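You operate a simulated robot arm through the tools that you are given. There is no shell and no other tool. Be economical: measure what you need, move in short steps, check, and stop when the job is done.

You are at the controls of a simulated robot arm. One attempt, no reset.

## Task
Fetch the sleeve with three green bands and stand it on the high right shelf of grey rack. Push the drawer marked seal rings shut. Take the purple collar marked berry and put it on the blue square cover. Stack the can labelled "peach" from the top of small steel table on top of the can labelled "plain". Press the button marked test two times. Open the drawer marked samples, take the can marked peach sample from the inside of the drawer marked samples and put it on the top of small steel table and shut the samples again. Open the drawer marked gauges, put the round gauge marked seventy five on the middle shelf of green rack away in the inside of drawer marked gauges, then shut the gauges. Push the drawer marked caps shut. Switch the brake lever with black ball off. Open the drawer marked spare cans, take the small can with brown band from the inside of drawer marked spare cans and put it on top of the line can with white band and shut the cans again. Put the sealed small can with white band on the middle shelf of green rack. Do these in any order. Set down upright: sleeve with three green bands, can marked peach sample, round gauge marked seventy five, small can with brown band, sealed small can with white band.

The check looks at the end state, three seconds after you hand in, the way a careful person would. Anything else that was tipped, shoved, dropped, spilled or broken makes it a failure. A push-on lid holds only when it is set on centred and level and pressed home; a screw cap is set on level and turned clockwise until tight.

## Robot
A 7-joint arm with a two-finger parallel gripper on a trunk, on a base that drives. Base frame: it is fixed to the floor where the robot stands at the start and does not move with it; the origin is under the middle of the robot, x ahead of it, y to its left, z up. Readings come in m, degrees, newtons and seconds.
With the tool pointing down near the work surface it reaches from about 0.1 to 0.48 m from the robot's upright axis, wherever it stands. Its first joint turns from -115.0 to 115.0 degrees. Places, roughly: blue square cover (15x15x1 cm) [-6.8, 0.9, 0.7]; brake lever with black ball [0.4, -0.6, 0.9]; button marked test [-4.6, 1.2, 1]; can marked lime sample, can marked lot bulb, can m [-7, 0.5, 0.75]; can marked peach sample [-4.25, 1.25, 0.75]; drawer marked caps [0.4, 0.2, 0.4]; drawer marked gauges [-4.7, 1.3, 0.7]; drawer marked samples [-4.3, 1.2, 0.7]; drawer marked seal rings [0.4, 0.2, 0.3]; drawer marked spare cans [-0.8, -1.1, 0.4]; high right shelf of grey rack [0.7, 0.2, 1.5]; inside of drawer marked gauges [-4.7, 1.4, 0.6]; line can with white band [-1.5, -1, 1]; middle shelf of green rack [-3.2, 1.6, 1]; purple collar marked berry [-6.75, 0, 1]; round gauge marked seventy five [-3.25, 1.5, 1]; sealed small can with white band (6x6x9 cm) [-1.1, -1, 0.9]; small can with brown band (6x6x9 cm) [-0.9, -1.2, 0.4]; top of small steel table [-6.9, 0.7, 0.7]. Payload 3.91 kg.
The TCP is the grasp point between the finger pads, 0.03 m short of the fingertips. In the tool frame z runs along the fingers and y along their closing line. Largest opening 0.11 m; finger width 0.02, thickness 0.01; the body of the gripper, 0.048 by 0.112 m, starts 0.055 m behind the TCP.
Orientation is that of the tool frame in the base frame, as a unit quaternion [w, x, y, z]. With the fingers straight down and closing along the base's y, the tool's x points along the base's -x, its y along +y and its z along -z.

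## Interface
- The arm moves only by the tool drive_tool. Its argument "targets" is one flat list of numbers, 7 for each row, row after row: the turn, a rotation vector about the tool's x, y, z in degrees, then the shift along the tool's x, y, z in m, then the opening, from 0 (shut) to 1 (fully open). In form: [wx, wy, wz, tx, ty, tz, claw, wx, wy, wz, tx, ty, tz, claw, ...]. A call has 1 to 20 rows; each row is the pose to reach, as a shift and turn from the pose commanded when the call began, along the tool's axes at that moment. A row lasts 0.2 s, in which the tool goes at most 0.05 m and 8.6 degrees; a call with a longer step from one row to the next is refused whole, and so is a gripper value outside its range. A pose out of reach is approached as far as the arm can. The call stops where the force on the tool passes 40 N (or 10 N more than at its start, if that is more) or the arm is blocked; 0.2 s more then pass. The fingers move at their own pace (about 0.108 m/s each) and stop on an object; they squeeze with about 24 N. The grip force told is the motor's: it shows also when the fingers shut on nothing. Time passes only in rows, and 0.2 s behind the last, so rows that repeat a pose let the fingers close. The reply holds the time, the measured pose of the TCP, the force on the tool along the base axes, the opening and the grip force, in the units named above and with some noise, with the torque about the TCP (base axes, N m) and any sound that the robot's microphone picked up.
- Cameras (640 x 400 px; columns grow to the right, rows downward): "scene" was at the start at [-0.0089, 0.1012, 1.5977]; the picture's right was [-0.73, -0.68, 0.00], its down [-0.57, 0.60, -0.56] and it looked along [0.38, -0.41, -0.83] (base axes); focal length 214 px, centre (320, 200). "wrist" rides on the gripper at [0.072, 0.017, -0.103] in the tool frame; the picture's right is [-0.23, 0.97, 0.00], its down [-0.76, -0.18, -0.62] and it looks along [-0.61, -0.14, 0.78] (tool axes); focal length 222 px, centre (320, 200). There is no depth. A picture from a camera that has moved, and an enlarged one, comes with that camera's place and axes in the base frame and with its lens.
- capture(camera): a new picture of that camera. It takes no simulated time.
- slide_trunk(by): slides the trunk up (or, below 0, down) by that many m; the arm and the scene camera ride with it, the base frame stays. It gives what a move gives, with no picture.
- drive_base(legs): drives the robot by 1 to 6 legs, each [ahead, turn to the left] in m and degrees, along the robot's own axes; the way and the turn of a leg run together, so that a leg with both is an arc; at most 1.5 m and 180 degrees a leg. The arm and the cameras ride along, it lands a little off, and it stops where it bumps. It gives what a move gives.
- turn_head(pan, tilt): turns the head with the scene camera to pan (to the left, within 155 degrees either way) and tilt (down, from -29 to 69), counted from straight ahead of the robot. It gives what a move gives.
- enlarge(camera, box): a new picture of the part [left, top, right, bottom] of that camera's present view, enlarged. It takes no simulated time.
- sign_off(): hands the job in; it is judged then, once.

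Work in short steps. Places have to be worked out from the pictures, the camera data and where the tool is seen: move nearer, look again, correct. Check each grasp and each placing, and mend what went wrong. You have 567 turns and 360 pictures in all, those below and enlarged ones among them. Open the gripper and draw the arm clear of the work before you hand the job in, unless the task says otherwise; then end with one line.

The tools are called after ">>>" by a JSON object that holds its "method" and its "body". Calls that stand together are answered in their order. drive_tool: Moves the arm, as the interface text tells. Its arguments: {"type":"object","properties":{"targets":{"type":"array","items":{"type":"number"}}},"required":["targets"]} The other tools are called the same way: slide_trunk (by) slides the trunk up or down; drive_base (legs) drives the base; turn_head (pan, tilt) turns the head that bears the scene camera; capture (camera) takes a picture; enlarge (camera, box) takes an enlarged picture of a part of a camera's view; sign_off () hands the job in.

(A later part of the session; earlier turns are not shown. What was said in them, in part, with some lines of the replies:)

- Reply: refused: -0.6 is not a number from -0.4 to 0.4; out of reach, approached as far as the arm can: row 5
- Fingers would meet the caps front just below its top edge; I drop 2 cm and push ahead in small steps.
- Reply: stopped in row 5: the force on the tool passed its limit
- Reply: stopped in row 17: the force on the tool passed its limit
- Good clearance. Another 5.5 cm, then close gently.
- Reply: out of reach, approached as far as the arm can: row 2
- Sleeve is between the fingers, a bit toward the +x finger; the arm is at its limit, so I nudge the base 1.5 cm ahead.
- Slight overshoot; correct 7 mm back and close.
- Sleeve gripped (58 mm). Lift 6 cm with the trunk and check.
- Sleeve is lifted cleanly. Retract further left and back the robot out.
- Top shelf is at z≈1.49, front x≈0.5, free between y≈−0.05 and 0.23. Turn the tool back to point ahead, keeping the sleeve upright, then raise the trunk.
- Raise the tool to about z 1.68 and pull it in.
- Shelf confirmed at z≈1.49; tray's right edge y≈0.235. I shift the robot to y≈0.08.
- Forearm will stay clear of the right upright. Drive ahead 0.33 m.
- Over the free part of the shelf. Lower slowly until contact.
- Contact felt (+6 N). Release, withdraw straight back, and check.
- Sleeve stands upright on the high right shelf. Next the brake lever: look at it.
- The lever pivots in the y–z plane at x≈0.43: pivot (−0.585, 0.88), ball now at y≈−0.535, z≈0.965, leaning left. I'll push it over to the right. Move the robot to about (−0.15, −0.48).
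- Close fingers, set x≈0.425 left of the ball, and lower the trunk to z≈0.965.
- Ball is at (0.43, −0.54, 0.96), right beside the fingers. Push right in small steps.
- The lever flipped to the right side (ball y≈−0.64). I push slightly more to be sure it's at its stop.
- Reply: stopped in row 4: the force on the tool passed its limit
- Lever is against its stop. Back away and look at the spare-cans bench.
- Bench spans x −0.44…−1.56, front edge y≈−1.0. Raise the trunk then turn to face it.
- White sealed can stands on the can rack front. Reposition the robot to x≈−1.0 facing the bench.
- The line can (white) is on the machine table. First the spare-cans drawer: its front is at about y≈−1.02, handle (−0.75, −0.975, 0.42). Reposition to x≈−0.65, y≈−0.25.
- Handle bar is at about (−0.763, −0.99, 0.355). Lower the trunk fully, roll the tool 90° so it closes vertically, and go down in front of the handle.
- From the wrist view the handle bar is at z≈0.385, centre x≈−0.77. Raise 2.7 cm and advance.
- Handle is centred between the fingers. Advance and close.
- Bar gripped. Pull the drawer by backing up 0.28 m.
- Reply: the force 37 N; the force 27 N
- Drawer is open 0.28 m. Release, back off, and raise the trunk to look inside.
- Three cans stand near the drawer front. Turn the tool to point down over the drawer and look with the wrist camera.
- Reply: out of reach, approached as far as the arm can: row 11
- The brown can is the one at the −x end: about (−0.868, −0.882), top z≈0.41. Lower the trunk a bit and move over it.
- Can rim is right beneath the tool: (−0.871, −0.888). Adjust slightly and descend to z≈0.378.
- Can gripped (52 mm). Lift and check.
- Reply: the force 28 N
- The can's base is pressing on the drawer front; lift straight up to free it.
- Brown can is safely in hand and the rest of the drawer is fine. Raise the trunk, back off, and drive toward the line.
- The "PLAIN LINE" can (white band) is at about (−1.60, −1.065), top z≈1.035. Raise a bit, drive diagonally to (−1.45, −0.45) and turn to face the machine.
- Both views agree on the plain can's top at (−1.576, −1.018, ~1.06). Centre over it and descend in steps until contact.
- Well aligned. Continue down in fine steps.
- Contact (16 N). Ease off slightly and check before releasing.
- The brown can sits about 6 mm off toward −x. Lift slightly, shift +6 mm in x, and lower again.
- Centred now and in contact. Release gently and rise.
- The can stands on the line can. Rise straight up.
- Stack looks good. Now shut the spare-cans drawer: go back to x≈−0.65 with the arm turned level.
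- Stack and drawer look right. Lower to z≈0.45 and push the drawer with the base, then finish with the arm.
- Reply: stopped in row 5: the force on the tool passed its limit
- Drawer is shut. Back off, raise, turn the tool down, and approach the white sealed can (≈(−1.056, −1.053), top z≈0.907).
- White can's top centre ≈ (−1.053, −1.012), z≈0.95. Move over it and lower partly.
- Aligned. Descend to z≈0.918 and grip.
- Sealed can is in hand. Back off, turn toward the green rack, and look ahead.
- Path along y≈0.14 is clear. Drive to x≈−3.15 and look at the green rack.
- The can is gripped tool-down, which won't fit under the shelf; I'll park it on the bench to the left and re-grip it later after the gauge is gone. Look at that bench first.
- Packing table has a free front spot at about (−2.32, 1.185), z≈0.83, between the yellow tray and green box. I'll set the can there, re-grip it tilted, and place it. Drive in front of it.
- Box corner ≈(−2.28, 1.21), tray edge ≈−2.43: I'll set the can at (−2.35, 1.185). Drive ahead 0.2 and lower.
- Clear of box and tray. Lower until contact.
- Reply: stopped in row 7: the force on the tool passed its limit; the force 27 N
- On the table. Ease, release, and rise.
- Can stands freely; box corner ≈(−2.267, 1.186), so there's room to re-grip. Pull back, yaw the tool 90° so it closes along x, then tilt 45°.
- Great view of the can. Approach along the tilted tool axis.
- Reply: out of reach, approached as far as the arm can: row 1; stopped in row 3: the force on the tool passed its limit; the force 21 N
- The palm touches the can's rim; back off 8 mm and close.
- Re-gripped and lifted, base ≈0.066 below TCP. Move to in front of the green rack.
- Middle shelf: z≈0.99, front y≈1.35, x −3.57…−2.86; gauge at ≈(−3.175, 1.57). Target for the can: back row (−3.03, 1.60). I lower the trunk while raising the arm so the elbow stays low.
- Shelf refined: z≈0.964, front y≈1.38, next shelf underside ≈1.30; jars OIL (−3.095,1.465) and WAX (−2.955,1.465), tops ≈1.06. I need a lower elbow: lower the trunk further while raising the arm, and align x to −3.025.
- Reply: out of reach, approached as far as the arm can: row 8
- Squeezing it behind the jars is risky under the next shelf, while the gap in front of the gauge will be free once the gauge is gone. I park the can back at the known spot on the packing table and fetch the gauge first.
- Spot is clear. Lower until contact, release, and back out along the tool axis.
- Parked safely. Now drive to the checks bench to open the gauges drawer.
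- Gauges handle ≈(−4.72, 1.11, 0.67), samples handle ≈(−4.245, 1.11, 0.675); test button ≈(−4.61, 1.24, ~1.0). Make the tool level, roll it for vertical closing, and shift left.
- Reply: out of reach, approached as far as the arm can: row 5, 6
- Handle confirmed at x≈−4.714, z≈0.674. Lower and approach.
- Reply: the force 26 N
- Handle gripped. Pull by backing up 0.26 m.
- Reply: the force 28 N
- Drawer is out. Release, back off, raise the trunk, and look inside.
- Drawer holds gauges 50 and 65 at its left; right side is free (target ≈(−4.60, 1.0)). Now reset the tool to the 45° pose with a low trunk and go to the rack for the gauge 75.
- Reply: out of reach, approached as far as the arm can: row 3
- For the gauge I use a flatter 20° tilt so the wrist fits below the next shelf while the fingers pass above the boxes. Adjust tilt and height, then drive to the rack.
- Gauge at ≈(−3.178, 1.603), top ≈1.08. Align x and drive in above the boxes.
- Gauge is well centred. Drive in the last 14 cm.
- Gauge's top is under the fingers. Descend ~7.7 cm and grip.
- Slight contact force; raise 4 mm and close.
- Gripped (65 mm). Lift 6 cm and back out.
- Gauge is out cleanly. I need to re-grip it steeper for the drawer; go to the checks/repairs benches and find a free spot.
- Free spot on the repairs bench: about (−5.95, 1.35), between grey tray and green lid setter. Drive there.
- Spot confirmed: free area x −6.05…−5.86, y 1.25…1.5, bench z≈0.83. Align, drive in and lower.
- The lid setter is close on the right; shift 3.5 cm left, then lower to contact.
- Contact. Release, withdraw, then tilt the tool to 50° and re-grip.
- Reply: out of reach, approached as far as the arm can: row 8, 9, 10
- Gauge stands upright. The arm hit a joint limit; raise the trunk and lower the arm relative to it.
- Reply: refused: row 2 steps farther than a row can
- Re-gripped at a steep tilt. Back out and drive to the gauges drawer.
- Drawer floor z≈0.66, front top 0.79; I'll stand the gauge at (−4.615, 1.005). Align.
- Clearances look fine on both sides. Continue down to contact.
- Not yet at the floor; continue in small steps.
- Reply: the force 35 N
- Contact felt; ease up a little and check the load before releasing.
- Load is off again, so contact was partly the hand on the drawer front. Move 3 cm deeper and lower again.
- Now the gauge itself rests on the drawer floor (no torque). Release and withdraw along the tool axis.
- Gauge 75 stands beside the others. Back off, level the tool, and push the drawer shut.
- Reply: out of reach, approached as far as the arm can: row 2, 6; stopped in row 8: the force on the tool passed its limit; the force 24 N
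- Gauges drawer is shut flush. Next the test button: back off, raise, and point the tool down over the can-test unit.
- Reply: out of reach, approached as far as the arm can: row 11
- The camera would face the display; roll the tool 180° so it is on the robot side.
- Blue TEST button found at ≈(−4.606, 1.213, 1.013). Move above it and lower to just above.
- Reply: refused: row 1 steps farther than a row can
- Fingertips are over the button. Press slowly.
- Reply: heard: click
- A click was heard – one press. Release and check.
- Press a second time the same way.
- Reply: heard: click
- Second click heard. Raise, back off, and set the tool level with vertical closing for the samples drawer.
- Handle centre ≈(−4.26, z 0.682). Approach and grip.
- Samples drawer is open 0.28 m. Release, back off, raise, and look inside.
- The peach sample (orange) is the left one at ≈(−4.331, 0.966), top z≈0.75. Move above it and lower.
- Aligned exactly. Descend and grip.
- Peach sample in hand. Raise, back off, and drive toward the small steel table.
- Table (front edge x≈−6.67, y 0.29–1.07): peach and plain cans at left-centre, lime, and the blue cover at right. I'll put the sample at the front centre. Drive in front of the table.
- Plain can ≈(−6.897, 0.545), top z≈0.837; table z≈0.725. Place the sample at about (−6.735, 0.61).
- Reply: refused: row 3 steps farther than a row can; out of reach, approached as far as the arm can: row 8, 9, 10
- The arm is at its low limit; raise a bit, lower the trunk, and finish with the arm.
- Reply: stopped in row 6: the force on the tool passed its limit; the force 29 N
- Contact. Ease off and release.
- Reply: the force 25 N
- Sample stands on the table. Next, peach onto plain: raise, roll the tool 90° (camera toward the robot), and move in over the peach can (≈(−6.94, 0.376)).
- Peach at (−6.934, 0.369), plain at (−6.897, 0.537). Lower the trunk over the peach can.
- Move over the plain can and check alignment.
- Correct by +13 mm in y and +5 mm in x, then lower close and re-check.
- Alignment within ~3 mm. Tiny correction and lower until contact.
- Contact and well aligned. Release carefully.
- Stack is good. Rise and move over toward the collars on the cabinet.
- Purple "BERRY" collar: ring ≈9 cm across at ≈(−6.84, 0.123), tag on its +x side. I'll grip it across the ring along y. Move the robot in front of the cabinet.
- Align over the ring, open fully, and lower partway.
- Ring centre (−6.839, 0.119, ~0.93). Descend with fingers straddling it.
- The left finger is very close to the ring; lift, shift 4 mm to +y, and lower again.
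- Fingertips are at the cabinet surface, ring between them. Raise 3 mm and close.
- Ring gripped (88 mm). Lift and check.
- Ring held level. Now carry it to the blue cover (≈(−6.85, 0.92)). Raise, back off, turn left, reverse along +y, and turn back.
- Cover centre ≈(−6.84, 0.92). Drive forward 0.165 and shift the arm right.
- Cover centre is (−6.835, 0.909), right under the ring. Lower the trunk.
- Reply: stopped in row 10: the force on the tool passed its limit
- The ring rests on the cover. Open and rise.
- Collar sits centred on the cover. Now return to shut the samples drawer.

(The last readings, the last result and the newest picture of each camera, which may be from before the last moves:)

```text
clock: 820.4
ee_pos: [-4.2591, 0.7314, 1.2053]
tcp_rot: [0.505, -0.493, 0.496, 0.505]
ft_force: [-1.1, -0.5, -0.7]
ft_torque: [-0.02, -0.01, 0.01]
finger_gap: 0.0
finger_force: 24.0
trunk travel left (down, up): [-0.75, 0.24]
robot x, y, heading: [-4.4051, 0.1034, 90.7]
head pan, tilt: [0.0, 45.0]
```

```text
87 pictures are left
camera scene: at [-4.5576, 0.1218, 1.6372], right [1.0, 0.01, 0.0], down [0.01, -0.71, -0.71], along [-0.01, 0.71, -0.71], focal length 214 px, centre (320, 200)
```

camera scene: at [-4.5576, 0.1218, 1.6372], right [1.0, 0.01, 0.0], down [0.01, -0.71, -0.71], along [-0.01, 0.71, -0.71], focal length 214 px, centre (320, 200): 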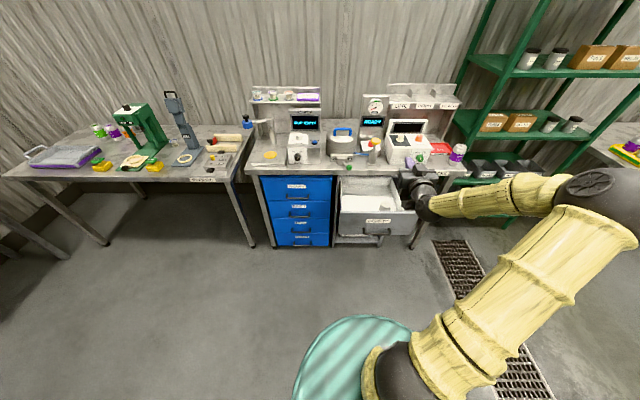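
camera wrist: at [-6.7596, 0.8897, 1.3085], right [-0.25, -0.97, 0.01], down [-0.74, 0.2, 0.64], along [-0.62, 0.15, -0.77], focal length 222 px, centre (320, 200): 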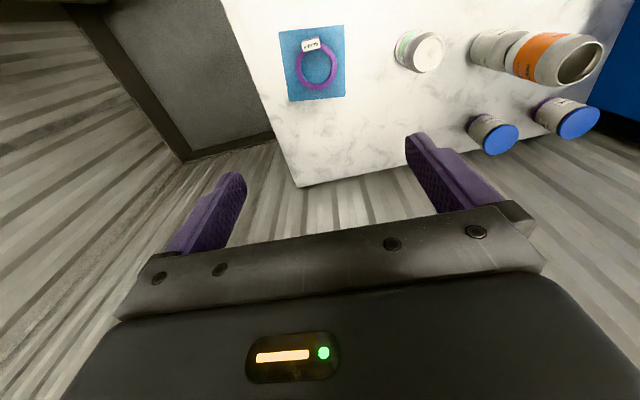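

>>> {"method": "slide_trunk", "body": {"by": -0.4}}

>>> {"method": "slide_trunk", "body": {"by": -0.06}}

>>> {"method": "drive_base", "body": {"legs": [[0.3, -0.7]]}}

>>> {"method": "drive_tool", "body": {"targets": [0, 0, 0, 0, 0, 0.02, 0, 0, 0, 0, 0, 0, 0.04, 0, 0, 0, 0, 0, 0, 0.05, 0, 0, 0, 0, 0, 0, 0.06, 0, 0, 0, 0, 0, 0, 0.07, 0, 0, 0, 0, 0, 0, 0.08, 0, 0, 0, 0, 0, 0, 0.09, 0, 0, 0, 0, 0, 0, 0.1, 0, 0, 0, 0, 0, 0, 0.11, 0, 0, 0, 0, 0, 0, 0.12, 0]}}

>>> {"method": "capture", "body": {"camera": "scene"}}

```text
clock: 824.3
ee_pos: [-4.2604, 0.7315, 0.8059]
tcp_rot: [0.505, -0.494, 0.496, 0.505]
ft_force: [0.4, -0.1, 0.1]
ft_torque: [-0.03, 0.01, 0.03]
finger_gap: 0.0
finger_force: 24.2
trunk travel left (down, up): [-0.35, 0.64]
robot x, y, heading: [-4.4077, 0.0995, 90.7]
head pan, tilt: [0.0, 45.0]
```

```text
clock: 825.3
ee_pos: [-4.2605, 0.7321, 0.7456]
tcp_rot: [0.506, -0.493, 0.496, 0.505]
ft_force: [-0.1, -0.3, 0.6]
ft_torque: [0.0, 0.03, 0.04]
finger_gap: 0.0003
finger_force: 23.7
trunk travel left (down, up): [-0.29, 0.7]
robot x, y, heading: [-4.4085, 0.1014, 90.6]
head pan, tilt: [0.0, 45.0]
```

```text
clock: 827.3
ee_pos: [-4.2516, 1.0277, 0.7466]
tcp_rot: [0.509, -0.49, 0.5, 0.501]
ft_force: [-0.2, 0.4, 0.3]
ft_torque: [-0.02, 0.01, 0.02]
finger_gap: 0.0
finger_force: 24.3
trunk travel left (down, up): [-0.29, 0.7]
robot x, y, heading: [-4.4092, 0.3992, 89.8]
head pan, tilt: [0.0, 45.0]
```

```text
clock: 828.8
ee_pos: [-4.2521, 1.1061, 0.7487]
tcp_rot: [0.508, -0.492, 0.499, 0.501]
ft_force: [-2.3, -28.1, 8.4]
ft_torque: [0.01, 0.12, 0.19]
finger_gap: 0.0
finger_force: 24.2
trunk travel left (down, up): [-0.29, 0.7]
robot x, y, heading: [-4.4031, 0.3981, 90.0]
head pan, tilt: [0.0, 45.0]
stopped in row 7: the force on the tool passed its limit (the readings are from after the stop); the commanded pose is now the measured one
```

```text
86 pictures are left
camera scene: at [-4.5592, 0.4179, 1.1774], right [1.0, 0.0, 0.0], down [0.0, -0.71, -0.71], along [0.0, 0.71, -0.71], focal length 214 px, centre (320, 200)
```

scene: 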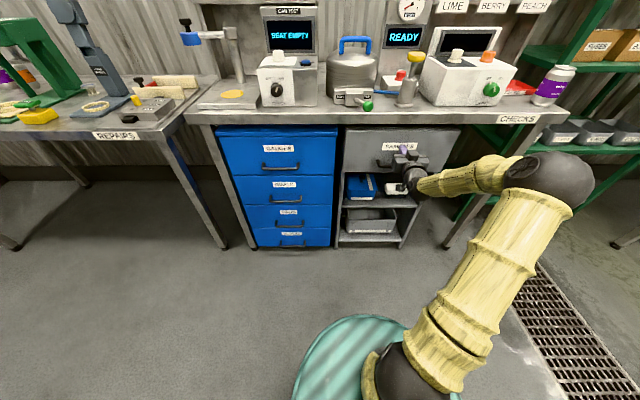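

Samples drawer is shut. Last item: the sealed can. Back off, roll the tool 180° (camera on top), and tilt 45°.

>>> {"method": "drive_base", "body": {"legs": [[-0.3, 0]]}}

>>> {"method": "drive_tool", "body": {"targets": [0, 0, 8.5, 0, 0, 0, 0, 0, 0, 17, 0, 0, 0, 0, 0, 0, 25.5, 0, 0, 0, 0, 0, 0, 34, 0, 0, 0, 0, 0, 0, 42.5, 0, 0, 0, 0, 0, 0, 51, 0, 0, 0, 0, 0, 0, 59.5, 0, 0, 0, 0, 0, 0, 68, 0, 0, 0, 0, 0, 0, 76.5, 0, 0, 0, 0, 0, 0, 85, 0, 0, 0, 0, 0, 0, 93.5, 0, 0, 0, 0, 0, 0, 102, 0, 0, 0, 0, 0, 0, 110.5, 0, 0, 0, 0, 0, 0, 119, 0, 0, 0, 0, 0, 0, 127.5, 0, 0, 0, 0, 0, 0, 136, 0, 0, 0, 0, 0, 0, 144.5, 0, 0, 0, 0, 0, 0, 153, 0, 0, 0, 0, 0, 0, 161.5, 0, 0, 0, 0, 0, 0, 170, 0, 0, 0, 0]}}

>>> {"method": "drive_tool", "body": {"targets": [0, 0, 8, 0.03, 0, 0, 0.75, 0, 0, 10, 0.06, 0, 0, 0.75, 0, 0, 10, 0.1, 0, 0, 0.75, 0, 0, 10, 0.14, 0, 0, 0.75, 0, 0, 10, 0.18, 0, 0, 0.75]}}

>>> {"method": "drive_tool", "body": {"targets": [0, -8.5, 0, 0.02, 0, 0, 0.75, 0, -17, 0, 0.04, 0, 0, 0.75, 0, -25.5, 0, 0.06, 0, 0, 0.75, 0, -34, 0, 0.08, 0, 0, 0.75, 0, -42, 0, 0.1, 0, 0, 0.75, 0, -45, 0, 0.12, 0, 0, 0.75]}}

```text
clock: 830.9
ee_pos: [-4.2528, 0.8091, 0.7463]
tcp_rot: [0.507, -0.492, 0.501, 0.5]
ft_force: [-0.6, -0.3, -0.1]
ft_torque: [-0.03, 0.01, -0.01]
finger_gap: 0.0
finger_force: 24.4
trunk travel left (down, up): [-0.29, 0.7]
robot x, y, heading: [-4.4066, 0.1003, 90.0]
head pan, tilt: [0.0, 45.0]
```

```text
clock: 835.0
ee_pos: [-4.2515, 0.8092, 0.7451]
tcp_rot: [-0.455, 0.457, 0.533, 0.548]
ft_force: [0.2, 0.9, -0.4]
ft_torque: [0.02, 0.02, 0.0]
finger_gap: 0.0
finger_force: 23.5
trunk travel left (down, up): [-0.29, 0.7]
robot x, y, heading: [-4.4086, 0.1002, 89.7]
head pan, tilt: [0.0, 45.0]
```

```text
clock: 836.2
ee_pos: [-4.2821, 0.8082, 0.9236]
tcp_rot: [-0.5, 0.501, 0.493, 0.506]
ft_force: [0.9, -0.7, -0.4]
ft_torque: [0.01, 0.0, 0.04]
finger_gap: 0.0828
finger_force: 0.1
trunk travel left (down, up): [-0.29, 0.7]
robot x, y, heading: [-4.4066, 0.1018, 89.8]
head pan, tilt: [0.0, 45.0]
```

```text
clock: 837.6
ee_pos: [-4.282, 0.8044, 1.0434]
tcp_rot: [-0.272, 0.656, 0.648, 0.275]
ft_force: [1.9, -0.7, 0.6]
ft_torque: [0.01, 0.13, 0.14]
finger_gap: 0.0823
finger_force: 0.1
trunk travel left (down, up): [-0.29, 0.7]
robot x, y, heading: [-4.4072, 0.0988, 89.9]
head pan, tilt: [0.0, 45.0]
```

Drive back to the packing table where the sealed can is parked.

>>> {"method": "drive_base", "body": {"legs": [[0, -90], [1.4, 0], [0.528, 0], [0, 90], [0.23, 0]]}}

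>>> {"method": "capture", "body": {"camera": "wrist"}}

```text
clock: 856.3
ee_pos: [-2.3542, 1.0552, 1.0412]
tcp_rot: [-0.276, 0.653, 0.65, 0.275]
ft_force: [0.6, -0.1, 1.1]
ft_torque: [-0.01, -0.01, -0.03]
finger_gap: 0.0828
finger_force: 0.2
trunk travel left (down, up): [-0.29, 0.7]
robot x, y, heading: [-2.4747, 0.3499, 90.3]
head pan, tilt: [0.0, 45.0]
```

```text
85 pictures are left
camera wrist: at [-2.3374, 1.0307, 1.1666], right [0.97, -0.16, -0.16], down [-0.18, -0.98, -0.11], along [-0.14, 0.14, -0.98], focal length 222 px, centre (320, 200)
```

wrist: 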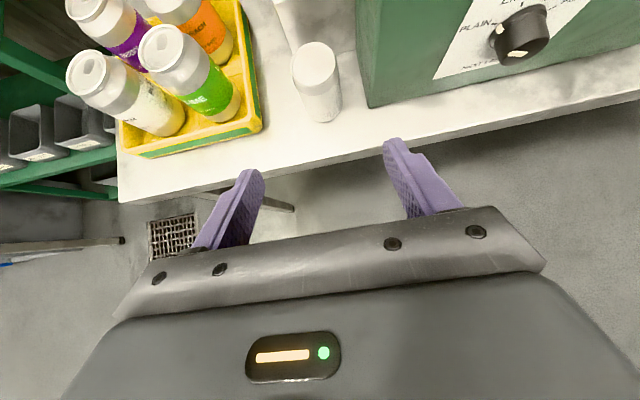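

>>> {"method": "drive_tool", "body": {"targets": [0, 0, 0, -0.03, 0, -0.03, 0.75, 0, 0, 0, -0.06, 0, -0.06, 0.75, 0, 0, 0, -0.09, 0, -0.09, 0.75, 0, 0, 0, -0.1, 0, -0.11, 0.75]}}

>>> {"method": "drive_base", "body": {"legs": [[0.18, 0]]}}

>>> {"method": "capture", "body": {"camera": "wrist"}}

```text
clock: 857.3
ee_pos: [-2.3548, 0.9062, 1.0471]
tcp_rot: [-0.275, 0.654, 0.649, 0.275]
ft_force: [-0.4, -1.0, -0.3]
ft_torque: [-0.04, 0.03, 0.03]
finger_gap: 0.0823
finger_force: 0.1
trunk travel left (down, up): [-0.29, 0.7]
robot x, y, heading: [-2.4735, 0.3475, 90.6]
head pan, tilt: [0.0, 45.0]
```

```text
clock: 858.8
ee_pos: [-2.356, 1.0867, 1.0476]
tcp_rot: [-0.275, 0.653, 0.65, 0.274]
ft_force: [0.3, 0.1, 0.0]
ft_torque: [-0.01, -0.03, 0.0]
finger_gap: 0.0825
finger_force: 0.0
trunk travel left (down, up): [-0.29, 0.7]
robot x, y, heading: [-2.474, 0.5258, 90.3]
head pan, tilt: [0.0, 45.0]
```

```text
84 pictures are left
camera wrist: at [-2.3389, 1.063, 1.1719], right [0.97, -0.16, -0.16], down [-0.18, -0.98, -0.11], along [-0.14, 0.14, -0.98], focal length 222 px, centre (320, 200)
```

wrist: 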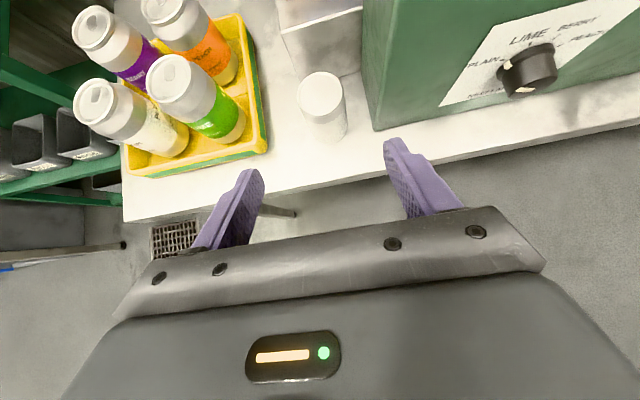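

>>> {"method": "drive_tool", "body": {"targets": [0, 0, 0, -0.02, 0.002, 0.03, 0.75, 0, 0, 0, -0.035, 0.002, 0.07, 0.75, 0, 0, 0, -0.035, 0.002, 0.115, 0.75]}}

>>> {"method": "capture", "body": {"camera": "wrist"}}

```text
clock: 859.6
ee_pos: [-2.3538, 1.1455, 0.9432]
tcp_rot: [-0.275, 0.654, 0.649, 0.276]
ft_force: [-0.7, -1.3, 0.1]
ft_torque: [0.02, -0.01, 0.03]
finger_gap: 0.0825
finger_force: 0.1
trunk travel left (down, up): [-0.29, 0.7]
robot x, y, heading: [-2.4747, 0.5313, 90.4]
head pan, tilt: [0.0, 45.0]
```

```text
83 pictures are left
camera wrist: at [-2.337, 1.121, 1.067], right [0.97, -0.16, -0.17], down [-0.18, -0.98, -0.11], along [-0.14, 0.14, -0.98], focal length 222 px, centre (320, 200)
```

wrist: 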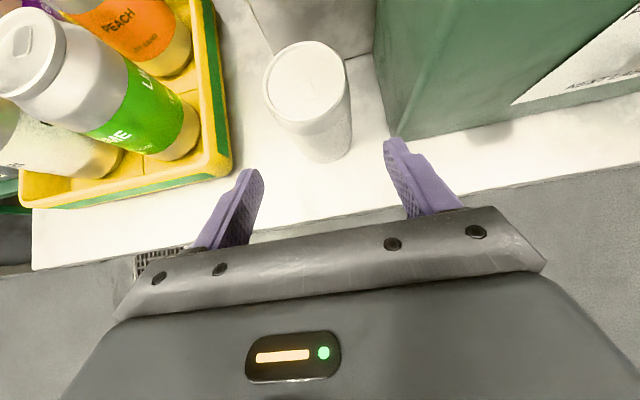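

>>> {"method": "drive_tool", "body": {"targets": [0, 0, 0, 0.009, -0.003, 0.03, 0.75, 0, 0, 0, 0.009, -0.003, 0.06, 0.75, 0, 0, 0, 0.009, -0.003, 0.072, 0.75]}}

>>> {"method": "capture", "body": {"camera": "wrist"}}

```text
clock: 860.4
ee_pos: [-2.3564, 1.2039, 0.8985]
tcp_rot: [-0.274, 0.654, 0.649, 0.276]
ft_force: [-0.4, -0.2, 0.5]
ft_torque: [-0.01, -0.01, 0.01]
finger_gap: 0.0826
finger_force: 0.0
trunk travel left (down, up): [-0.29, 0.7]
robot x, y, heading: [-2.4745, 0.5297, 90.4]
head pan, tilt: [0.0, 45.0]
```

```text
82 pictures are left
camera wrist: at [-2.3399, 1.1798, 1.0226], right [0.97, -0.17, -0.16], down [-0.18, -0.98, -0.11], along [-0.14, 0.14, -0.98], focal length 222 px, centre (320, 200)
```

wrist: 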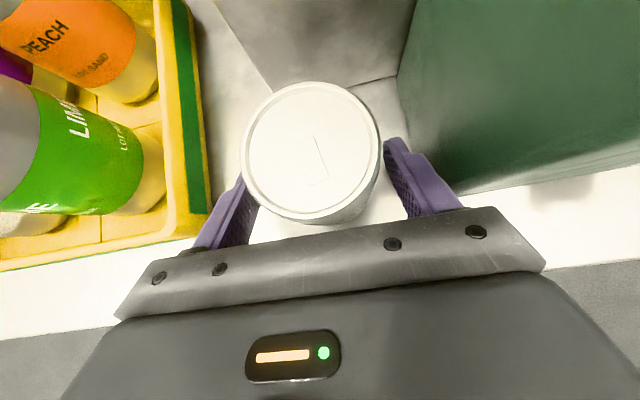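

Can is between the fingers. Close and lift.

>>> {"method": "drive_tool", "body": {"targets": [0, 0, 0, 0, -0.002, 0, 0.6, 0, 0, 0, 0, -0.002, 0, 0.45, 0, 0, 0, 0, -0.002, 0, 0.3, 0, 0, 0, 0, -0.002, 0, 0.2, 0, 0, 0, 0, -0.002, 0, 0.2]}}

>>> {"method": "drive_tool", "body": {"targets": [0, 0, 0, 0.03, 0, -0.03, 0.2, 0, 0, 0, 0.06, 0, -0.06, 0.2, 0, 0, 0, 0.09, 0, -0.09, 0.2, 0, 0, 0, 0.12, 0, -0.12, 0.2]}}

>>> {"method": "capture", "body": {"camera": "wrist"}}

```text
clock: 861.6
ee_pos: [-2.3582, 1.2039, 0.898]
tcp_rot: [-0.275, 0.654, 0.649, 0.275]
ft_force: [0.9, 0.8, 0.1]
ft_torque: [0.04, 0.02, 0.01]
finger_gap: 0.0519
finger_force: 24.0
trunk travel left (down, up): [-0.29, 0.7]
robot x, y, heading: [-2.4728, 0.5271, 90.0]
head pan, tilt: [0.0, 45.0]
```

```text
clock: 862.6
ee_pos: [-2.3591, 1.2006, 1.0689]
tcp_rot: [-0.275, 0.653, 0.65, 0.274]
ft_force: [0.6, 0.7, -1.1]
ft_torque: [-0.01, 0.04, 0.02]
finger_gap: 0.0518
finger_force: 23.3
trunk travel left (down, up): [-0.29, 0.7]
robot x, y, heading: [-2.4776, 0.5304, 90.1]
head pan, tilt: [0.0, 45.0]
```

```text
81 pictures are left
camera wrist: at [-2.3421, 1.1756, 1.1928], right [0.97, -0.16, -0.16], down [-0.18, -0.98, -0.11], along [-0.14, 0.14, -0.98], focal length 222 px, centre (320, 200)
```

wrist: 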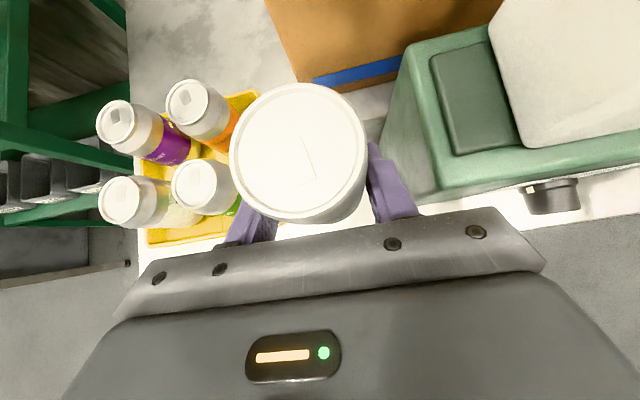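

Lifted. Drive to the rack, aligned with the freed gap (x≈−3.173).

>>> {"method": "drive_base", "body": {"legs": [[-0.4, 0], [0, 90], [0.813, 0], [0, -90.2]]}}

>>> {"method": "capture", "body": {"camera": "wrist"}}

>>> {"method": "turn_head", "body": {"pan": 0, "tilt": 20}}

>>> {"method": "capture", "body": {"camera": "scene"}}

```text
clock: 876.7
ee_pos: [-3.1636, 0.7969, 1.0692]
tcp_rot: [-0.276, 0.654, 0.648, 0.275]
ft_force: [0.2, 0.6, -2.1]
ft_torque: [0.02, 0.01, -0.06]
finger_gap: 0.0518
finger_force: 24.7
trunk travel left (down, up): [-0.29, 0.7]
robot x, y, heading: [-3.2822, 0.1251, 89.9]
head pan, tilt: [0.0, 45.0]
```

```text
80 pictures are left
camera wrist: at [-3.1468, 0.7728, 1.1927], right [0.97, -0.17, -0.16], down [-0.19, -0.98, -0.11], along [-0.14, 0.14, -0.98], focal length 222 px, centre (320, 200)
```

wrist: 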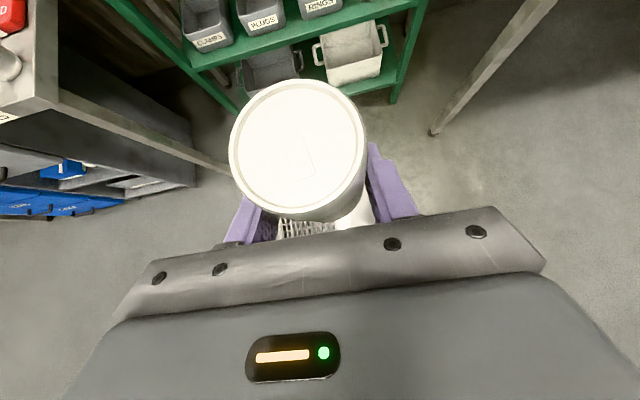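

```text
clock: 877.6
ee_pos: [-3.1639, 0.7977, 1.0665]
tcp_rot: [-0.274, 0.655, 0.648, 0.276]
ft_force: [-0.2, -0.4, -1.2]
ft_torque: [0.0, 0.05, 0.01]
finger_gap: 0.0516
finger_force: 23.8
trunk travel left (down, up): [-0.29, 0.7]
robot x, y, heading: [-3.2801, 0.1227, 89.8]
head pan, tilt: [0.0, 20.0]
```

```text
79 pictures are left
camera scene: at [-3.4325, 0.1599, 1.2158], right [1.0, 0.0, 0.0], down [0.0, -0.34, -0.94], along [0.0, 0.94, -0.34], focal length 214 px, centre (320, 200)
```

scene: 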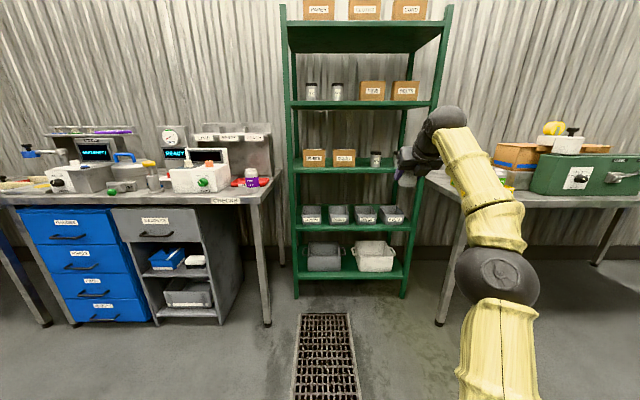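

Align x, set entry height, and drive closer to check.

>>> {"method": "drive_tool", "body": {"targets": [0, 0, 0, -0.005, -0.009, 0.005, 0.2]}}

>>> {"method": "drive_base", "body": {"legs": [[0.42, 0.2]]}}

>>> {"method": "capture", "body": {"camera": "wrist"}}

>>> {"method": "turn_head", "body": {"pan": -10, "tilt": 10}}

>>> {"method": "capture", "body": {"camera": "scene"}}

```text
clock: 878.0
ee_pos: [-3.1721, 0.7973, 1.0612]
tcp_rot: [-0.274, 0.655, 0.647, 0.276]
ft_force: [-0.8, 0.0, -2.2]
ft_torque: [0.0, 0.02, 0.01]
finger_gap: 0.0515
finger_force: 24.3
trunk travel left (down, up): [-0.29, 0.7]
robot x, y, heading: [-3.2831, 0.1244, 89.8]
head pan, tilt: [0.0, 20.0]
```

```text
clock: 880.6
ee_pos: [-3.1761, 1.2208, 1.0618]
tcp_rot: [-0.275, 0.653, 0.65, 0.274]
ft_force: [0.3, 0.2, -2.6]
ft_torque: [-0.04, -0.02, -0.01]
finger_gap: 0.0516
finger_force: 24.0
trunk travel left (down, up): [-0.29, 0.7]
robot x, y, heading: [-3.2841, 0.5497, 90.1]
head pan, tilt: [0.0, 20.0]
```

```text
78 pictures are left
camera wrist: at [-3.1598, 1.1974, 1.1859], right [0.97, -0.16, -0.16], down [-0.18, -0.98, -0.11], along [-0.14, 0.14, -0.98], focal length 222 px, centre (320, 200)
```

wrist: 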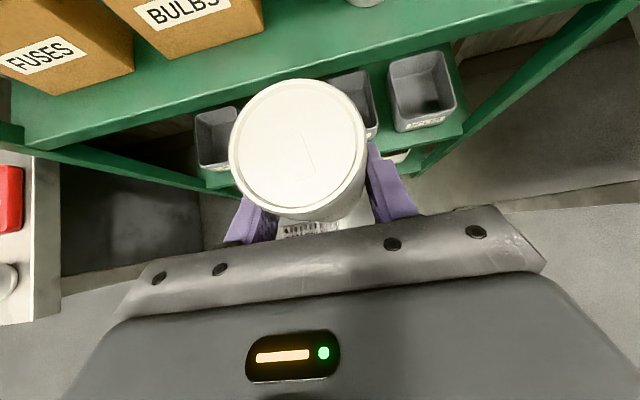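

```text
clock: 881.3
ee_pos: [-3.1765, 1.2214, 1.0618]
tcp_rot: [-0.275, 0.654, 0.649, 0.275]
ft_force: [-0.3, 1.0, -1.4]
ft_torque: [0.01, -0.01, -0.01]
finger_gap: 0.0517
finger_force: 24.5
trunk travel left (down, up): [-0.29, 0.7]
robot x, y, heading: [-3.2816, 0.5486, 89.9]
head pan, tilt: [-10.0, 10.0]
```

```text
77 pictures are left
camera scene: at [-3.4172, 0.5813, 1.2321], right [0.99, -0.17, 0.0], down [-0.03, -0.17, -0.98], along [0.17, 0.97, -0.17], focal length 214 px, centre (320, 200)
```

scene: 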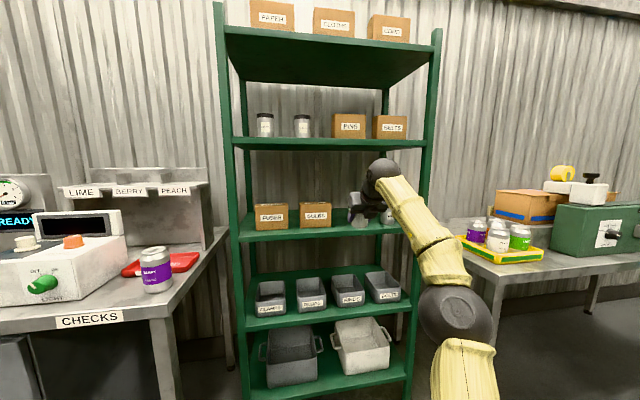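

Wrist has good headroom (top ≈1.24). Raise 1.5 cm and drive in 0.22 m.

>>> {"method": "drive_tool", "body": {"targets": [0, 0, 0, 0.0107, 0.001, -0.0105, 0.2]}}

>>> {"method": "drive_base", "body": {"legs": [[0.2, 0]]}}

>>> {"method": "capture", "body": {"camera": "wrist"}}

>>> {"method": "capture", "body": {"camera": "scene"}}

```text
clock: 881.7
ee_pos: [-3.1757, 1.2211, 1.0772]
tcp_rot: [-0.276, 0.653, 0.65, 0.275]
ft_force: [0.5, -0.8, -2.2]
ft_torque: [-0.06, -0.02, 0.04]
finger_gap: 0.0516
finger_force: 23.9
trunk travel left (down, up): [-0.29, 0.7]
robot x, y, heading: [-3.2826, 0.5482, 90.3]
head pan, tilt: [-10.0, 10.0]
```

```text
clock: 883.3
ee_pos: [-3.1748, 1.4202, 1.0774]
tcp_rot: [-0.275, 0.654, 0.649, 0.275]
ft_force: [-0.1, 0.0, -1.5]
ft_torque: [0.0, -0.01, -0.05]
finger_gap: 0.0514
finger_force: 23.8
trunk travel left (down, up): [-0.29, 0.7]
robot x, y, heading: [-3.2827, 0.7491, 90.1]
head pan, tilt: [-10.0, 10.0]
```

```text
76 pictures are left
camera wrist: at [-3.1587, 1.3964, 1.2011], right [0.97, -0.16, -0.16], down [-0.18, -0.98, -0.11], along [-0.14, 0.14, -0.98], focal length 222 px, centre (320, 200)
```

wrist: 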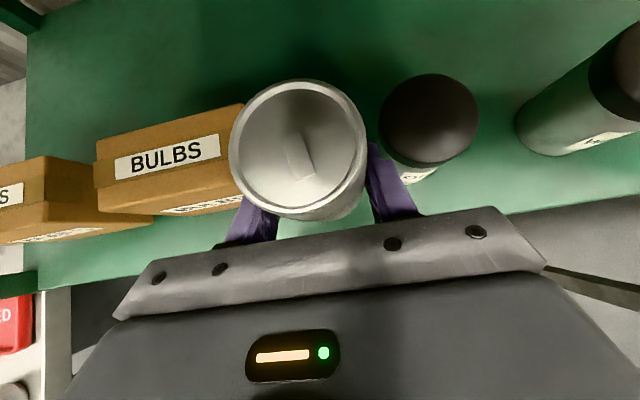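

```text
75 pictures are left
camera scene: at [-3.4178, 0.7808, 1.2321], right [0.99, -0.17, 0.0], down [-0.03, -0.17, -0.98], along [0.17, 0.97, -0.17], focal length 214 px, centre (320, 200)
```

scene: 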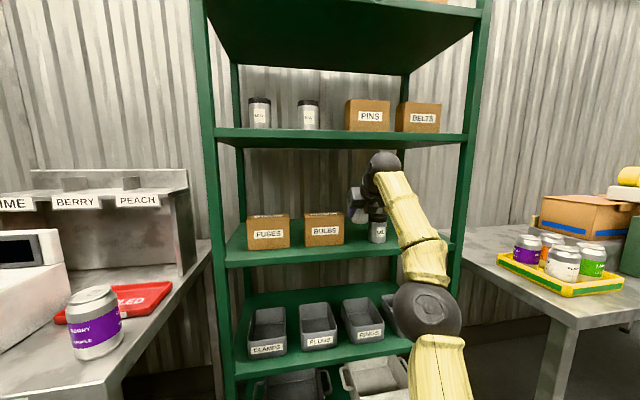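

Centred in the gap with ~1 cm each side. Drive in the last 17 cm.

>>> {"method": "drive_base", "body": {"legs": [[0.08, 0]]}}

>>> {"method": "capture", "body": {"camera": "wrist"}}

```text
clock: 884.3
ee_pos: [-3.1758, 1.5011, 1.0774]
tcp_rot: [-0.275, 0.654, 0.649, 0.275]
ft_force: [-0.3, 0.2, -1.0]
ft_torque: [0.01, 0.0, 0.0]
finger_gap: 0.0515
finger_force: 24.3
trunk travel left (down, up): [-0.29, 0.7]
robot x, y, heading: [-3.2846, 0.8296, 90.3]
head pan, tilt: [-10.0, 10.0]
```

```text
74 pictures are left
camera wrist: at [-3.159, 1.4766, 1.2009], right [0.97, -0.16, -0.16], down [-0.18, -0.98, -0.11], along [-0.14, 0.14, -0.98], focal length 222 px, centre (320, 200)
```

wrist: 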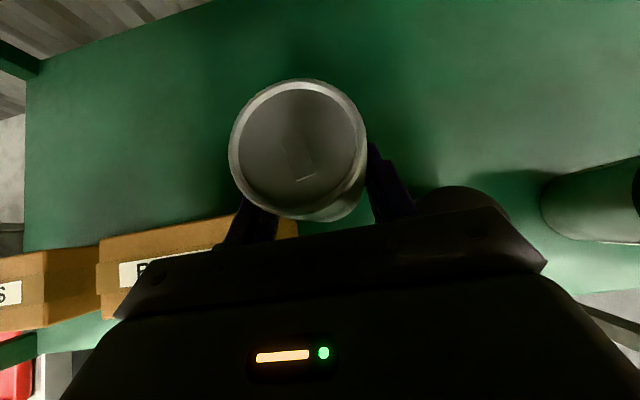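

>>> {"method": "drive_base", "body": {"legs": [[0.095, 0]]}}

>>> {"method": "drive_tool", "body": {"targets": [0, 0, 0, -0.014, 0, 0.014, 0.2, 0, 0, 0, -0.02, 0, 0.02, 0.2, 0, 0, 0, -0.024, 0, 0.024, 0.2, 0, 0, 0, -0.028, 0, 0.028, 0.2, 0, 0, 0, -0.032, 0, 0.032, 0.2, 0, 0, 0, -0.036, 0, 0.036, 0.2]}}

>>> {"method": "capture", "body": {"camera": "wrist"}}

```text
clock: 885.5
ee_pos: [-3.1755, 1.5968, 1.0766]
tcp_rot: [-0.274, 0.654, 0.649, 0.275]
ft_force: [0.1, -0.1, -1.2]
ft_torque: [-0.04, -0.02, 0.0]
finger_gap: 0.0517
finger_force: 24.1
trunk travel left (down, up): [-0.29, 0.7]
robot x, y, heading: [-3.2834, 0.9246, 90.1]
head pan, tilt: [-10.0, 10.0]
```

```text
clock: 886.9
ee_pos: [-3.1756, 1.5967, 1.0246]
tcp_rot: [-0.274, 0.655, 0.649, 0.274]
ft_force: [-0.1, 0.6, -2.5]
ft_torque: [0.01, -0.01, 0.03]
finger_gap: 0.052
finger_force: 24.1
trunk travel left (down, up): [-0.29, 0.7]
robot x, y, heading: [-3.2811, 0.9238, 90.3]
head pan, tilt: [-10.0, 10.0]
```

```text
73 pictures are left
camera wrist: at [-3.1593, 1.5733, 1.1497], right [0.97, -0.17, -0.17], down [-0.18, -0.98, -0.11], along [-0.14, 0.14, -0.98], focal length 222 px, centre (320, 200)
```

wrist: 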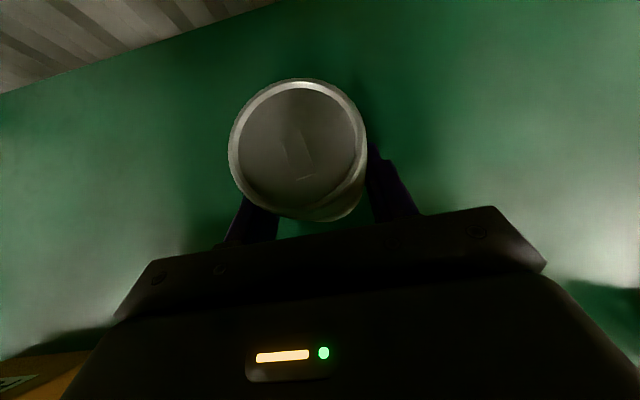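

Not yet touching; continue in fine steps.

>>> {"method": "drive_tool", "body": {"targets": [0, 0, 0, -0.003, 0, 0.003, 0.2, 0, 0, 0, -0.006, 0, 0.006, 0.2, 0, 0, 0, -0.009, 0, 0.009, 0.2, 0, 0, 0, -0.012, 0, 0.012, 0.2, 0, 0, 0, -0.015, 0, 0.015, 0.2, 0, 0, 0, -0.018, 0, 0.018, 0.2]}}

```text
clock: 888.3
ee_pos: [-3.1763, 1.5966, 1.0007]
tcp_rot: [-0.275, 0.654, 0.65, 0.274]
ft_force: [-0.6, -0.2, -2.2]
ft_torque: [-0.02, 0.01, -0.01]
finger_gap: 0.0515
finger_force: 23.9
trunk travel left (down, up): [-0.29, 0.7]
robot x, y, heading: [-3.2849, 0.9236, 90.3]
head pan, tilt: [-10.0, 10.0]
```

>>> {"method": "drive_tool", "body": {"targets": [0, 0, 0, -0.003, 0, 0.003, 0.2, 0, 0, 0, -0.006, 0, 0.006, 0.2, 0, 0, 0, -0.009, 0, 0.009, 0.2, 0, 0, 0, -0.012, 0, 0.012, 0.2, 0, 0, 0, -0.015, 0, 0.015, 0.2]}}

>>> {"method": "enlarge", "body": {"camera": "scene", "box": [200, 120, 480, 300]}}

```text
clock: 889.5
ee_pos: [-3.1768, 1.5969, 0.9881]
tcp_rot: [-0.281, 0.651, 0.647, 0.281]
ft_force: [-0.3, 0.8, 12.4]
ft_torque: [-0.12, -0.01, 0.02]
finger_gap: 0.0517
finger_force: 24.4
trunk travel left (down, up): [-0.29, 0.7]
robot x, y, heading: [-3.2844, 0.9252, 89.9]
head pan, tilt: [-10.0, 10.0]
stopped in row 5: the force on the tool passed its limit (the readings are from after the stop); the commanded pose is now the measured one
```

```text
2.22 times, centred on (340, 210) of scene
camera zoom: at [-3.4185, 0.9556, 1.2319], right [0.99, -0.17, 0.0], down [-0.03, -0.17, -0.98], along [0.17, 0.97, -0.17], focal length 477 px, centre (276, 178)
```

zoom: 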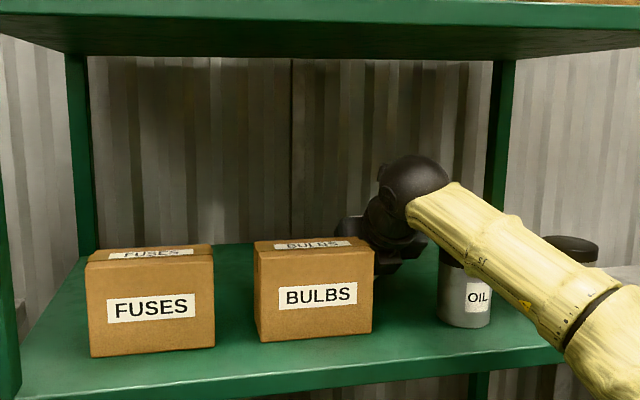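

Contact with the shelf, can is standing. Release, retreat along the tool axis, rise, then narrow the fingers before backing out.

>>> {"method": "drive_tool", "body": {"targets": [0, 0, 0, 0.001, 0, -0.001, 0.4, 0, 0, 0, 0.001, 0, -0.001, 0.55, 0, 0, 0, 0.001, 0, -0.001, 0.62, 0, 0, 0, 0.001, 0, -0.001, 0.62, 0, 0, 0, 0.001, 0, -0.03, 0.62, 0, 0, 0, 0.004, 0, -0.065, 0.62, 0, 0, 0, 0.03, 0, -0.085, 0.62]}}

>>> {"method": "capture", "body": {"camera": "wrist"}}

```text
clock: 891.1
ee_pos: [-3.1767, 1.5568, 1.0648]
tcp_rot: [-0.279, 0.652, 0.648, 0.28]
ft_force: [0.0, -0.7, -0.2]
ft_torque: [-0.01, -0.02, 0.04]
finger_gap: 0.0682
finger_force: 0.1
trunk travel left (down, up): [-0.29, 0.7]
robot x, y, heading: [-3.2823, 0.9211, 90.2]
head pan, tilt: [-10.0, 10.0]
```

```text
71 pictures are left
camera wrist: at [-3.1599, 1.5314, 1.1894], right [0.97, -0.16, -0.17], down [-0.18, -0.98, -0.12], along [-0.14, 0.15, -0.98], focal length 222 px, centre (320, 200)
```

wrist: 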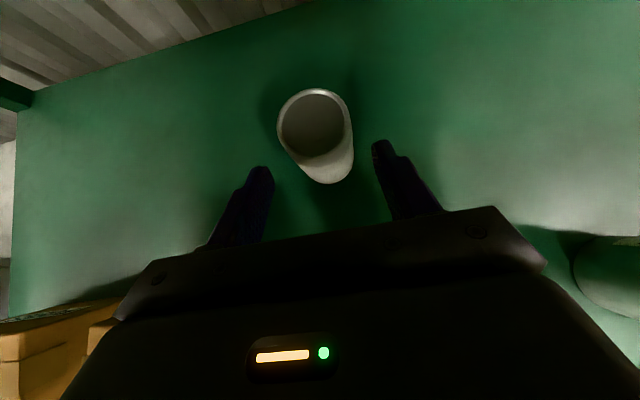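

Can stands upright and free. Narrow the fingers and back out.

>>> {"method": "drive_tool", "body": {"targets": [0, 0, 0, 0.009, 0.001, -0.009, 0.3, 0, 0, 0, 0.009, 0.001, -0.009, 0]}}

>>> {"method": "drive_base", "body": {"legs": [[-0.6, 0]]}}

>>> {"method": "turn_head", "body": {"pan": -5, "tilt": 12}}

>>> {"method": "enlarge", "body": {"camera": "scene", "box": [230, 130, 430, 280]}}

```text
clock: 891.7
ee_pos: [-3.1769, 1.5562, 1.0774]
tcp_rot: [-0.278, 0.652, 0.647, 0.28]
ft_force: [-0.2, -0.5, -0.1]
ft_torque: [0.02, 0.01, 0.02]
finger_gap: 0.0
finger_force: 24.2
trunk travel left (down, up): [-0.29, 0.7]
robot x, y, heading: [-3.2845, 0.9266, 90.1]
head pan, tilt: [-10.0, 10.0]
```

```text
clock: 895.0
ee_pos: [-3.1736, 0.9624, 1.0763]
tcp_rot: [-0.278, 0.652, 0.647, 0.28]
ft_force: [0.3, 0.3, 0.0]
ft_torque: [-0.05, -0.02, 0.04]
finger_gap: 0.0
finger_force: 24.3
trunk travel left (down, up): [-0.29, 0.7]
robot x, y, heading: [-3.2796, 0.328, 89.9]
head pan, tilt: [-10.0, 10.0]
```

```text
clock: 895.7
ee_pos: [-3.1733, 0.9619, 1.0775]
tcp_rot: [-0.279, 0.652, 0.647, 0.279]
ft_force: [-0.7, 0.0, -0.8]
ft_torque: [0.0, -0.02, 0.01]
finger_gap: 0.0
finger_force: 24.4
trunk travel left (down, up): [-0.29, 0.7]
robot x, y, heading: [-3.2848, 0.3312, 90.2]
head pan, tilt: [-5.0, 12.0]
```

```text
2.67 times, centred on (330, 205) of scene
camera zoom: at [-3.4247, 0.3636, 1.2289], right [1.0, -0.09, 0.0], down [-0.02, -0.21, -0.98], along [0.08, 0.97, -0.21], focal length 572 px, centre (293, 187)
```

zoom: 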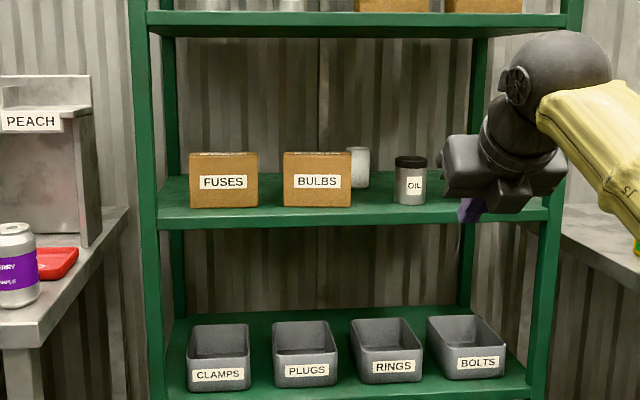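

The sealed can stands on the middle shelf and nothing else moved. I open the gripper and do a final check of the brake lever and the line stack.

>>> {"method": "drive_tool", "body": {"targets": [0, 0, 0, 0, 0, -0.03, 0.5, 0, 0, 0, 0, 0, -0.06, 0.8, 0, 0, 0, 0, 0, -0.06, 0.8]}}

>>> {"method": "drive_base", "body": {"legs": [[-0.2, 0], [0, -90], [1.4, 0], [1.3, 0]]}}

>>> {"method": "slide_trunk", "body": {"by": 0.4}}

>>> {"method": "turn_head", "body": {"pan": -10, "tilt": 25}}

>>> {"method": "capture", "body": {"camera": "scene"}}

>>> {"method": "turn_head", "body": {"pan": -110, "tilt": 30}}

>>> {"method": "capture", "body": {"camera": "scene"}}

```text
clock: 896.5
ee_pos: [-3.174, 0.918, 1.1207]
tcp_rot: [-0.278, 0.652, 0.647, 0.28]
ft_force: [-0.6, 0.2, -0.2]
ft_torque: [0.01, -0.03, 0.01]
finger_gap: 0.0879
finger_force: 0.0
trunk travel left (down, up): [-0.29, 0.7]
robot x, y, heading: [-3.2807, 0.3312, 90.3]
head pan, tilt: [-5.0, 12.0]
```

```text
clock: 914.6
ee_pos: [0.0081, 0.0238, 1.1199]
tcp_rot: [-0.001, 0.919, 0.001, 0.395]
ft_force: [0.0, -0.6, 0.1]
ft_torque: [0.01, 0.01, 0.01]
finger_gap: 0.088
finger_force: 0.0
trunk travel left (down, up): [-0.29, 0.7]
robot x, y, heading: [-0.5844, 0.1268, 0.7]
head pan, tilt: [-5.0, 12.0]
```

```text
clock: 918.5
ee_pos: [0.01, 0.0243, 1.5203]
tcp_rot: [0.0, 0.919, 0.001, 0.395]
ft_force: [0.4, 0.3, 0.4]
ft_torque: [0.01, 0.02, 0.01]
finger_gap: 0.0879
finger_force: 0.0
trunk travel left (down, up): [-0.69, 0.3]
robot x, y, heading: [-0.5794, 0.1273, 1.0]
head pan, tilt: [-5.0, 12.0]
```

```text
clock: 919.2
ee_pos: [0.009, 0.0233, 1.5191]
tcp_rot: [-0.002, 0.919, 0.002, 0.394]
ft_force: [-0.1, 0.3, -0.1]
ft_torque: [0.0, 0.02, 0.03]
finger_gap: 0.0875
finger_force: 0.0
trunk travel left (down, up): [-0.69, 0.3]
robot x, y, heading: [-0.5802, 0.1284, 0.8]
head pan, tilt: [-10.0, 25.0]
```

```text
69 pictures are left
camera scene: at [-0.5486, 0.2635, 1.6078], right [-0.16, -0.99, 0.0], down [-0.42, 0.07, -0.91], along [0.89, -0.15, -0.42], focal length 214 px, centre (320, 200)
```

scene: 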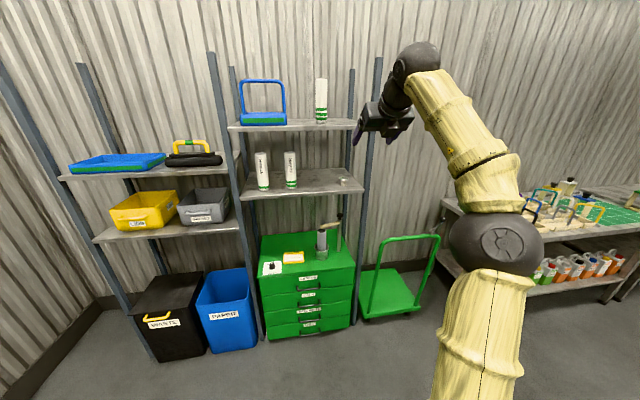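

```text
clock: 921.0
ee_pos: [0.0082, 0.0237, 1.5185]
tcp_rot: [-0.001, 0.919, 0.001, 0.395]
ft_force: [-0.7, 0.3, -0.3]
ft_torque: [0.01, 0.01, -0.02]
finger_gap: 0.0878
finger_force: 0.1
trunk travel left (down, up): [-0.69, 0.3]
robot x, y, heading: [-0.5792, 0.1274, 1.0]
head pan, tilt: [-110.0, 30.0]
```

```text
68 pictures are left
camera scene: at [-0.6694, 0.193, 1.5998], right [-0.94, 0.33, 0.0], down [0.16, 0.47, -0.87], along [-0.29, -0.82, -0.5], focal length 214 px, centre (320, 200)
```

scene: 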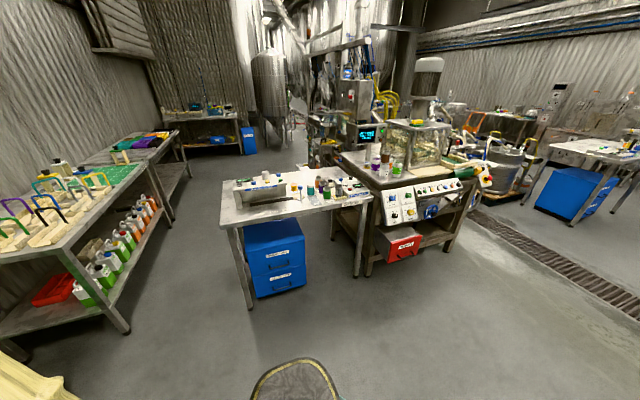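

>>> {"method": "enlarge", "body": {"camera": "scene", "box": [330, 120, 430, 200]}}

>>> {"method": "turn_head", "body": {"pan": -45, "tilt": 30}}

>>> {"method": "capture", "body": {"camera": "scene"}}

```text
5.00 times, centred on (380, 160) of scene
camera zoom: at [-0.6694, 0.193, 1.5998], right [-0.94, 0.33, 0.0], down [0.16, 0.47, -0.87], along [-0.29, -0.82, -0.5], focal length 1072 px, centre (20, 400)
```

zoom: 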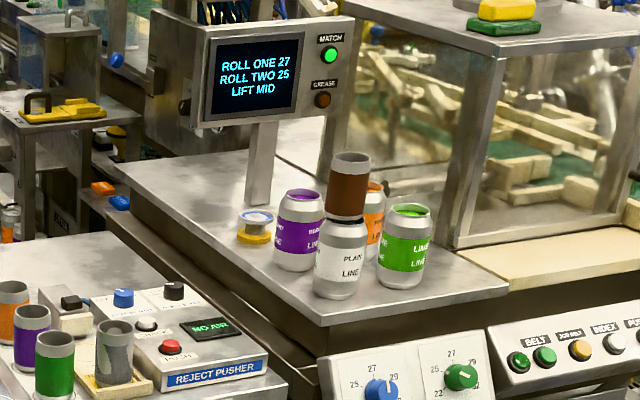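

```text
clock: 922.4
ee_pos: [0.0085, 0.0228, 1.5196]
tcp_rot: [-0.001, 0.919, 0.001, 0.394]
ft_force: [-0.2, -0.4, -0.1]
ft_torque: [-0.01, 0.02, 0.0]
finger_gap: 0.0879
finger_force: 0.0
trunk travel left (down, up): [-0.69, 0.3]
robot x, y, heading: [-0.582, 0.1226, 0.7]
head pan, tilt: [-45.0, 30.0]
```

```text
66 pictures are left
camera scene: at [-0.5748, 0.2151, 1.5998], right [-0.7, -0.72, 0.0], down [-0.36, 0.35, -0.87], along [0.62, -0.61, -0.5], focal length 214 px, centre (320, 200)
```

scene: 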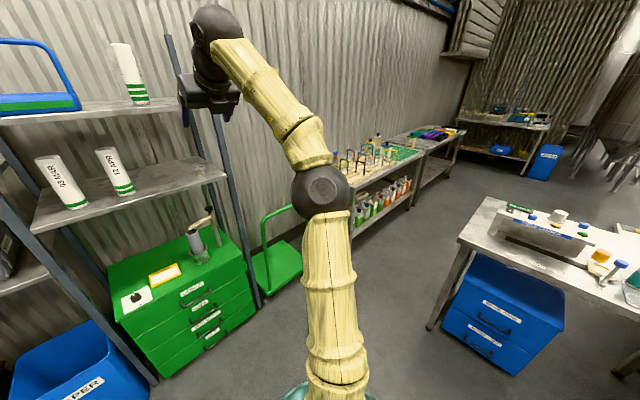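

Stack is fine. One quick look at the lever.

>>> {"method": "drive_base", "body": {"legs": [[0, 35]]}}

>>> {"method": "turn_head", "body": {"pan": -68, "tilt": 25}}

>>> {"method": "enlarge", "body": {"camera": "scene", "box": [220, 140, 400, 260]}}

```text
clock: 924.4
ee_pos: [-0.0407, 0.3834, 1.5193]
tcp_rot: [-0.122, 0.875, 0.281, 0.376]
ft_force: [-0.6, -0.5, -0.6]
ft_torque: [0.04, 0.03, 0.0]
finger_gap: 0.088
finger_force: 0.1
trunk travel left (down, up): [-0.69, 0.3]
robot x, y, heading: [-0.5818, 0.1246, 36.5]
head pan, tilt: [-45.0, 30.0]
```

```text
clock: 925.3
ee_pos: [-0.0404, 0.3842, 1.5183]
tcp_rot: [-0.121, 0.875, 0.28, 0.376]
ft_force: [0.2, -0.3, 0.6]
ft_torque: [0.01, 0.01, -0.01]
finger_gap: 0.0881
finger_force: 0.0
trunk travel left (down, up): [-0.69, 0.3]
robot x, y, heading: [-0.5807, 0.1304, 36.0]
head pan, tilt: [-68.0, 25.0]
```

```text
3.33 times, centred on (310, 200) of scene
camera zoom: at [-0.6379, 0.1658, 1.6078], right [-0.53, -0.85, 0.0], down [-0.36, 0.22, -0.91], along [0.77, -0.48, -0.42], focal length 715 px, centre (353, 200)
```

zoom: 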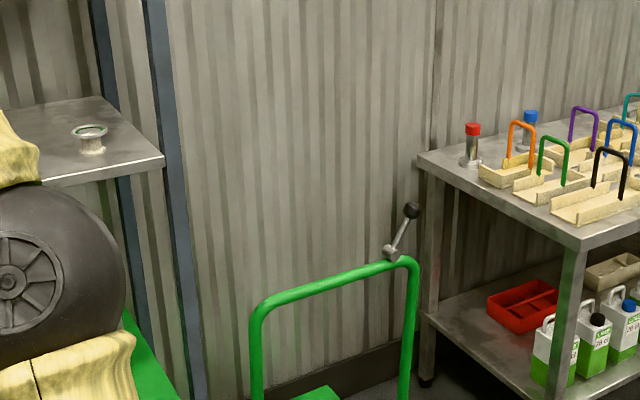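

The lever is flipped to its other stop and stays there. The gripper is open and the arm is clear, so I hand in.

>>> {"method": "sign_off", "body": {}}

```text
The job is handed in.
```

I finished every step in the list and handed the job in. The one I couldn't confirm is the brake lever: it has no on/off marking I could see, so I pushed it over to its other stop and took that as off.
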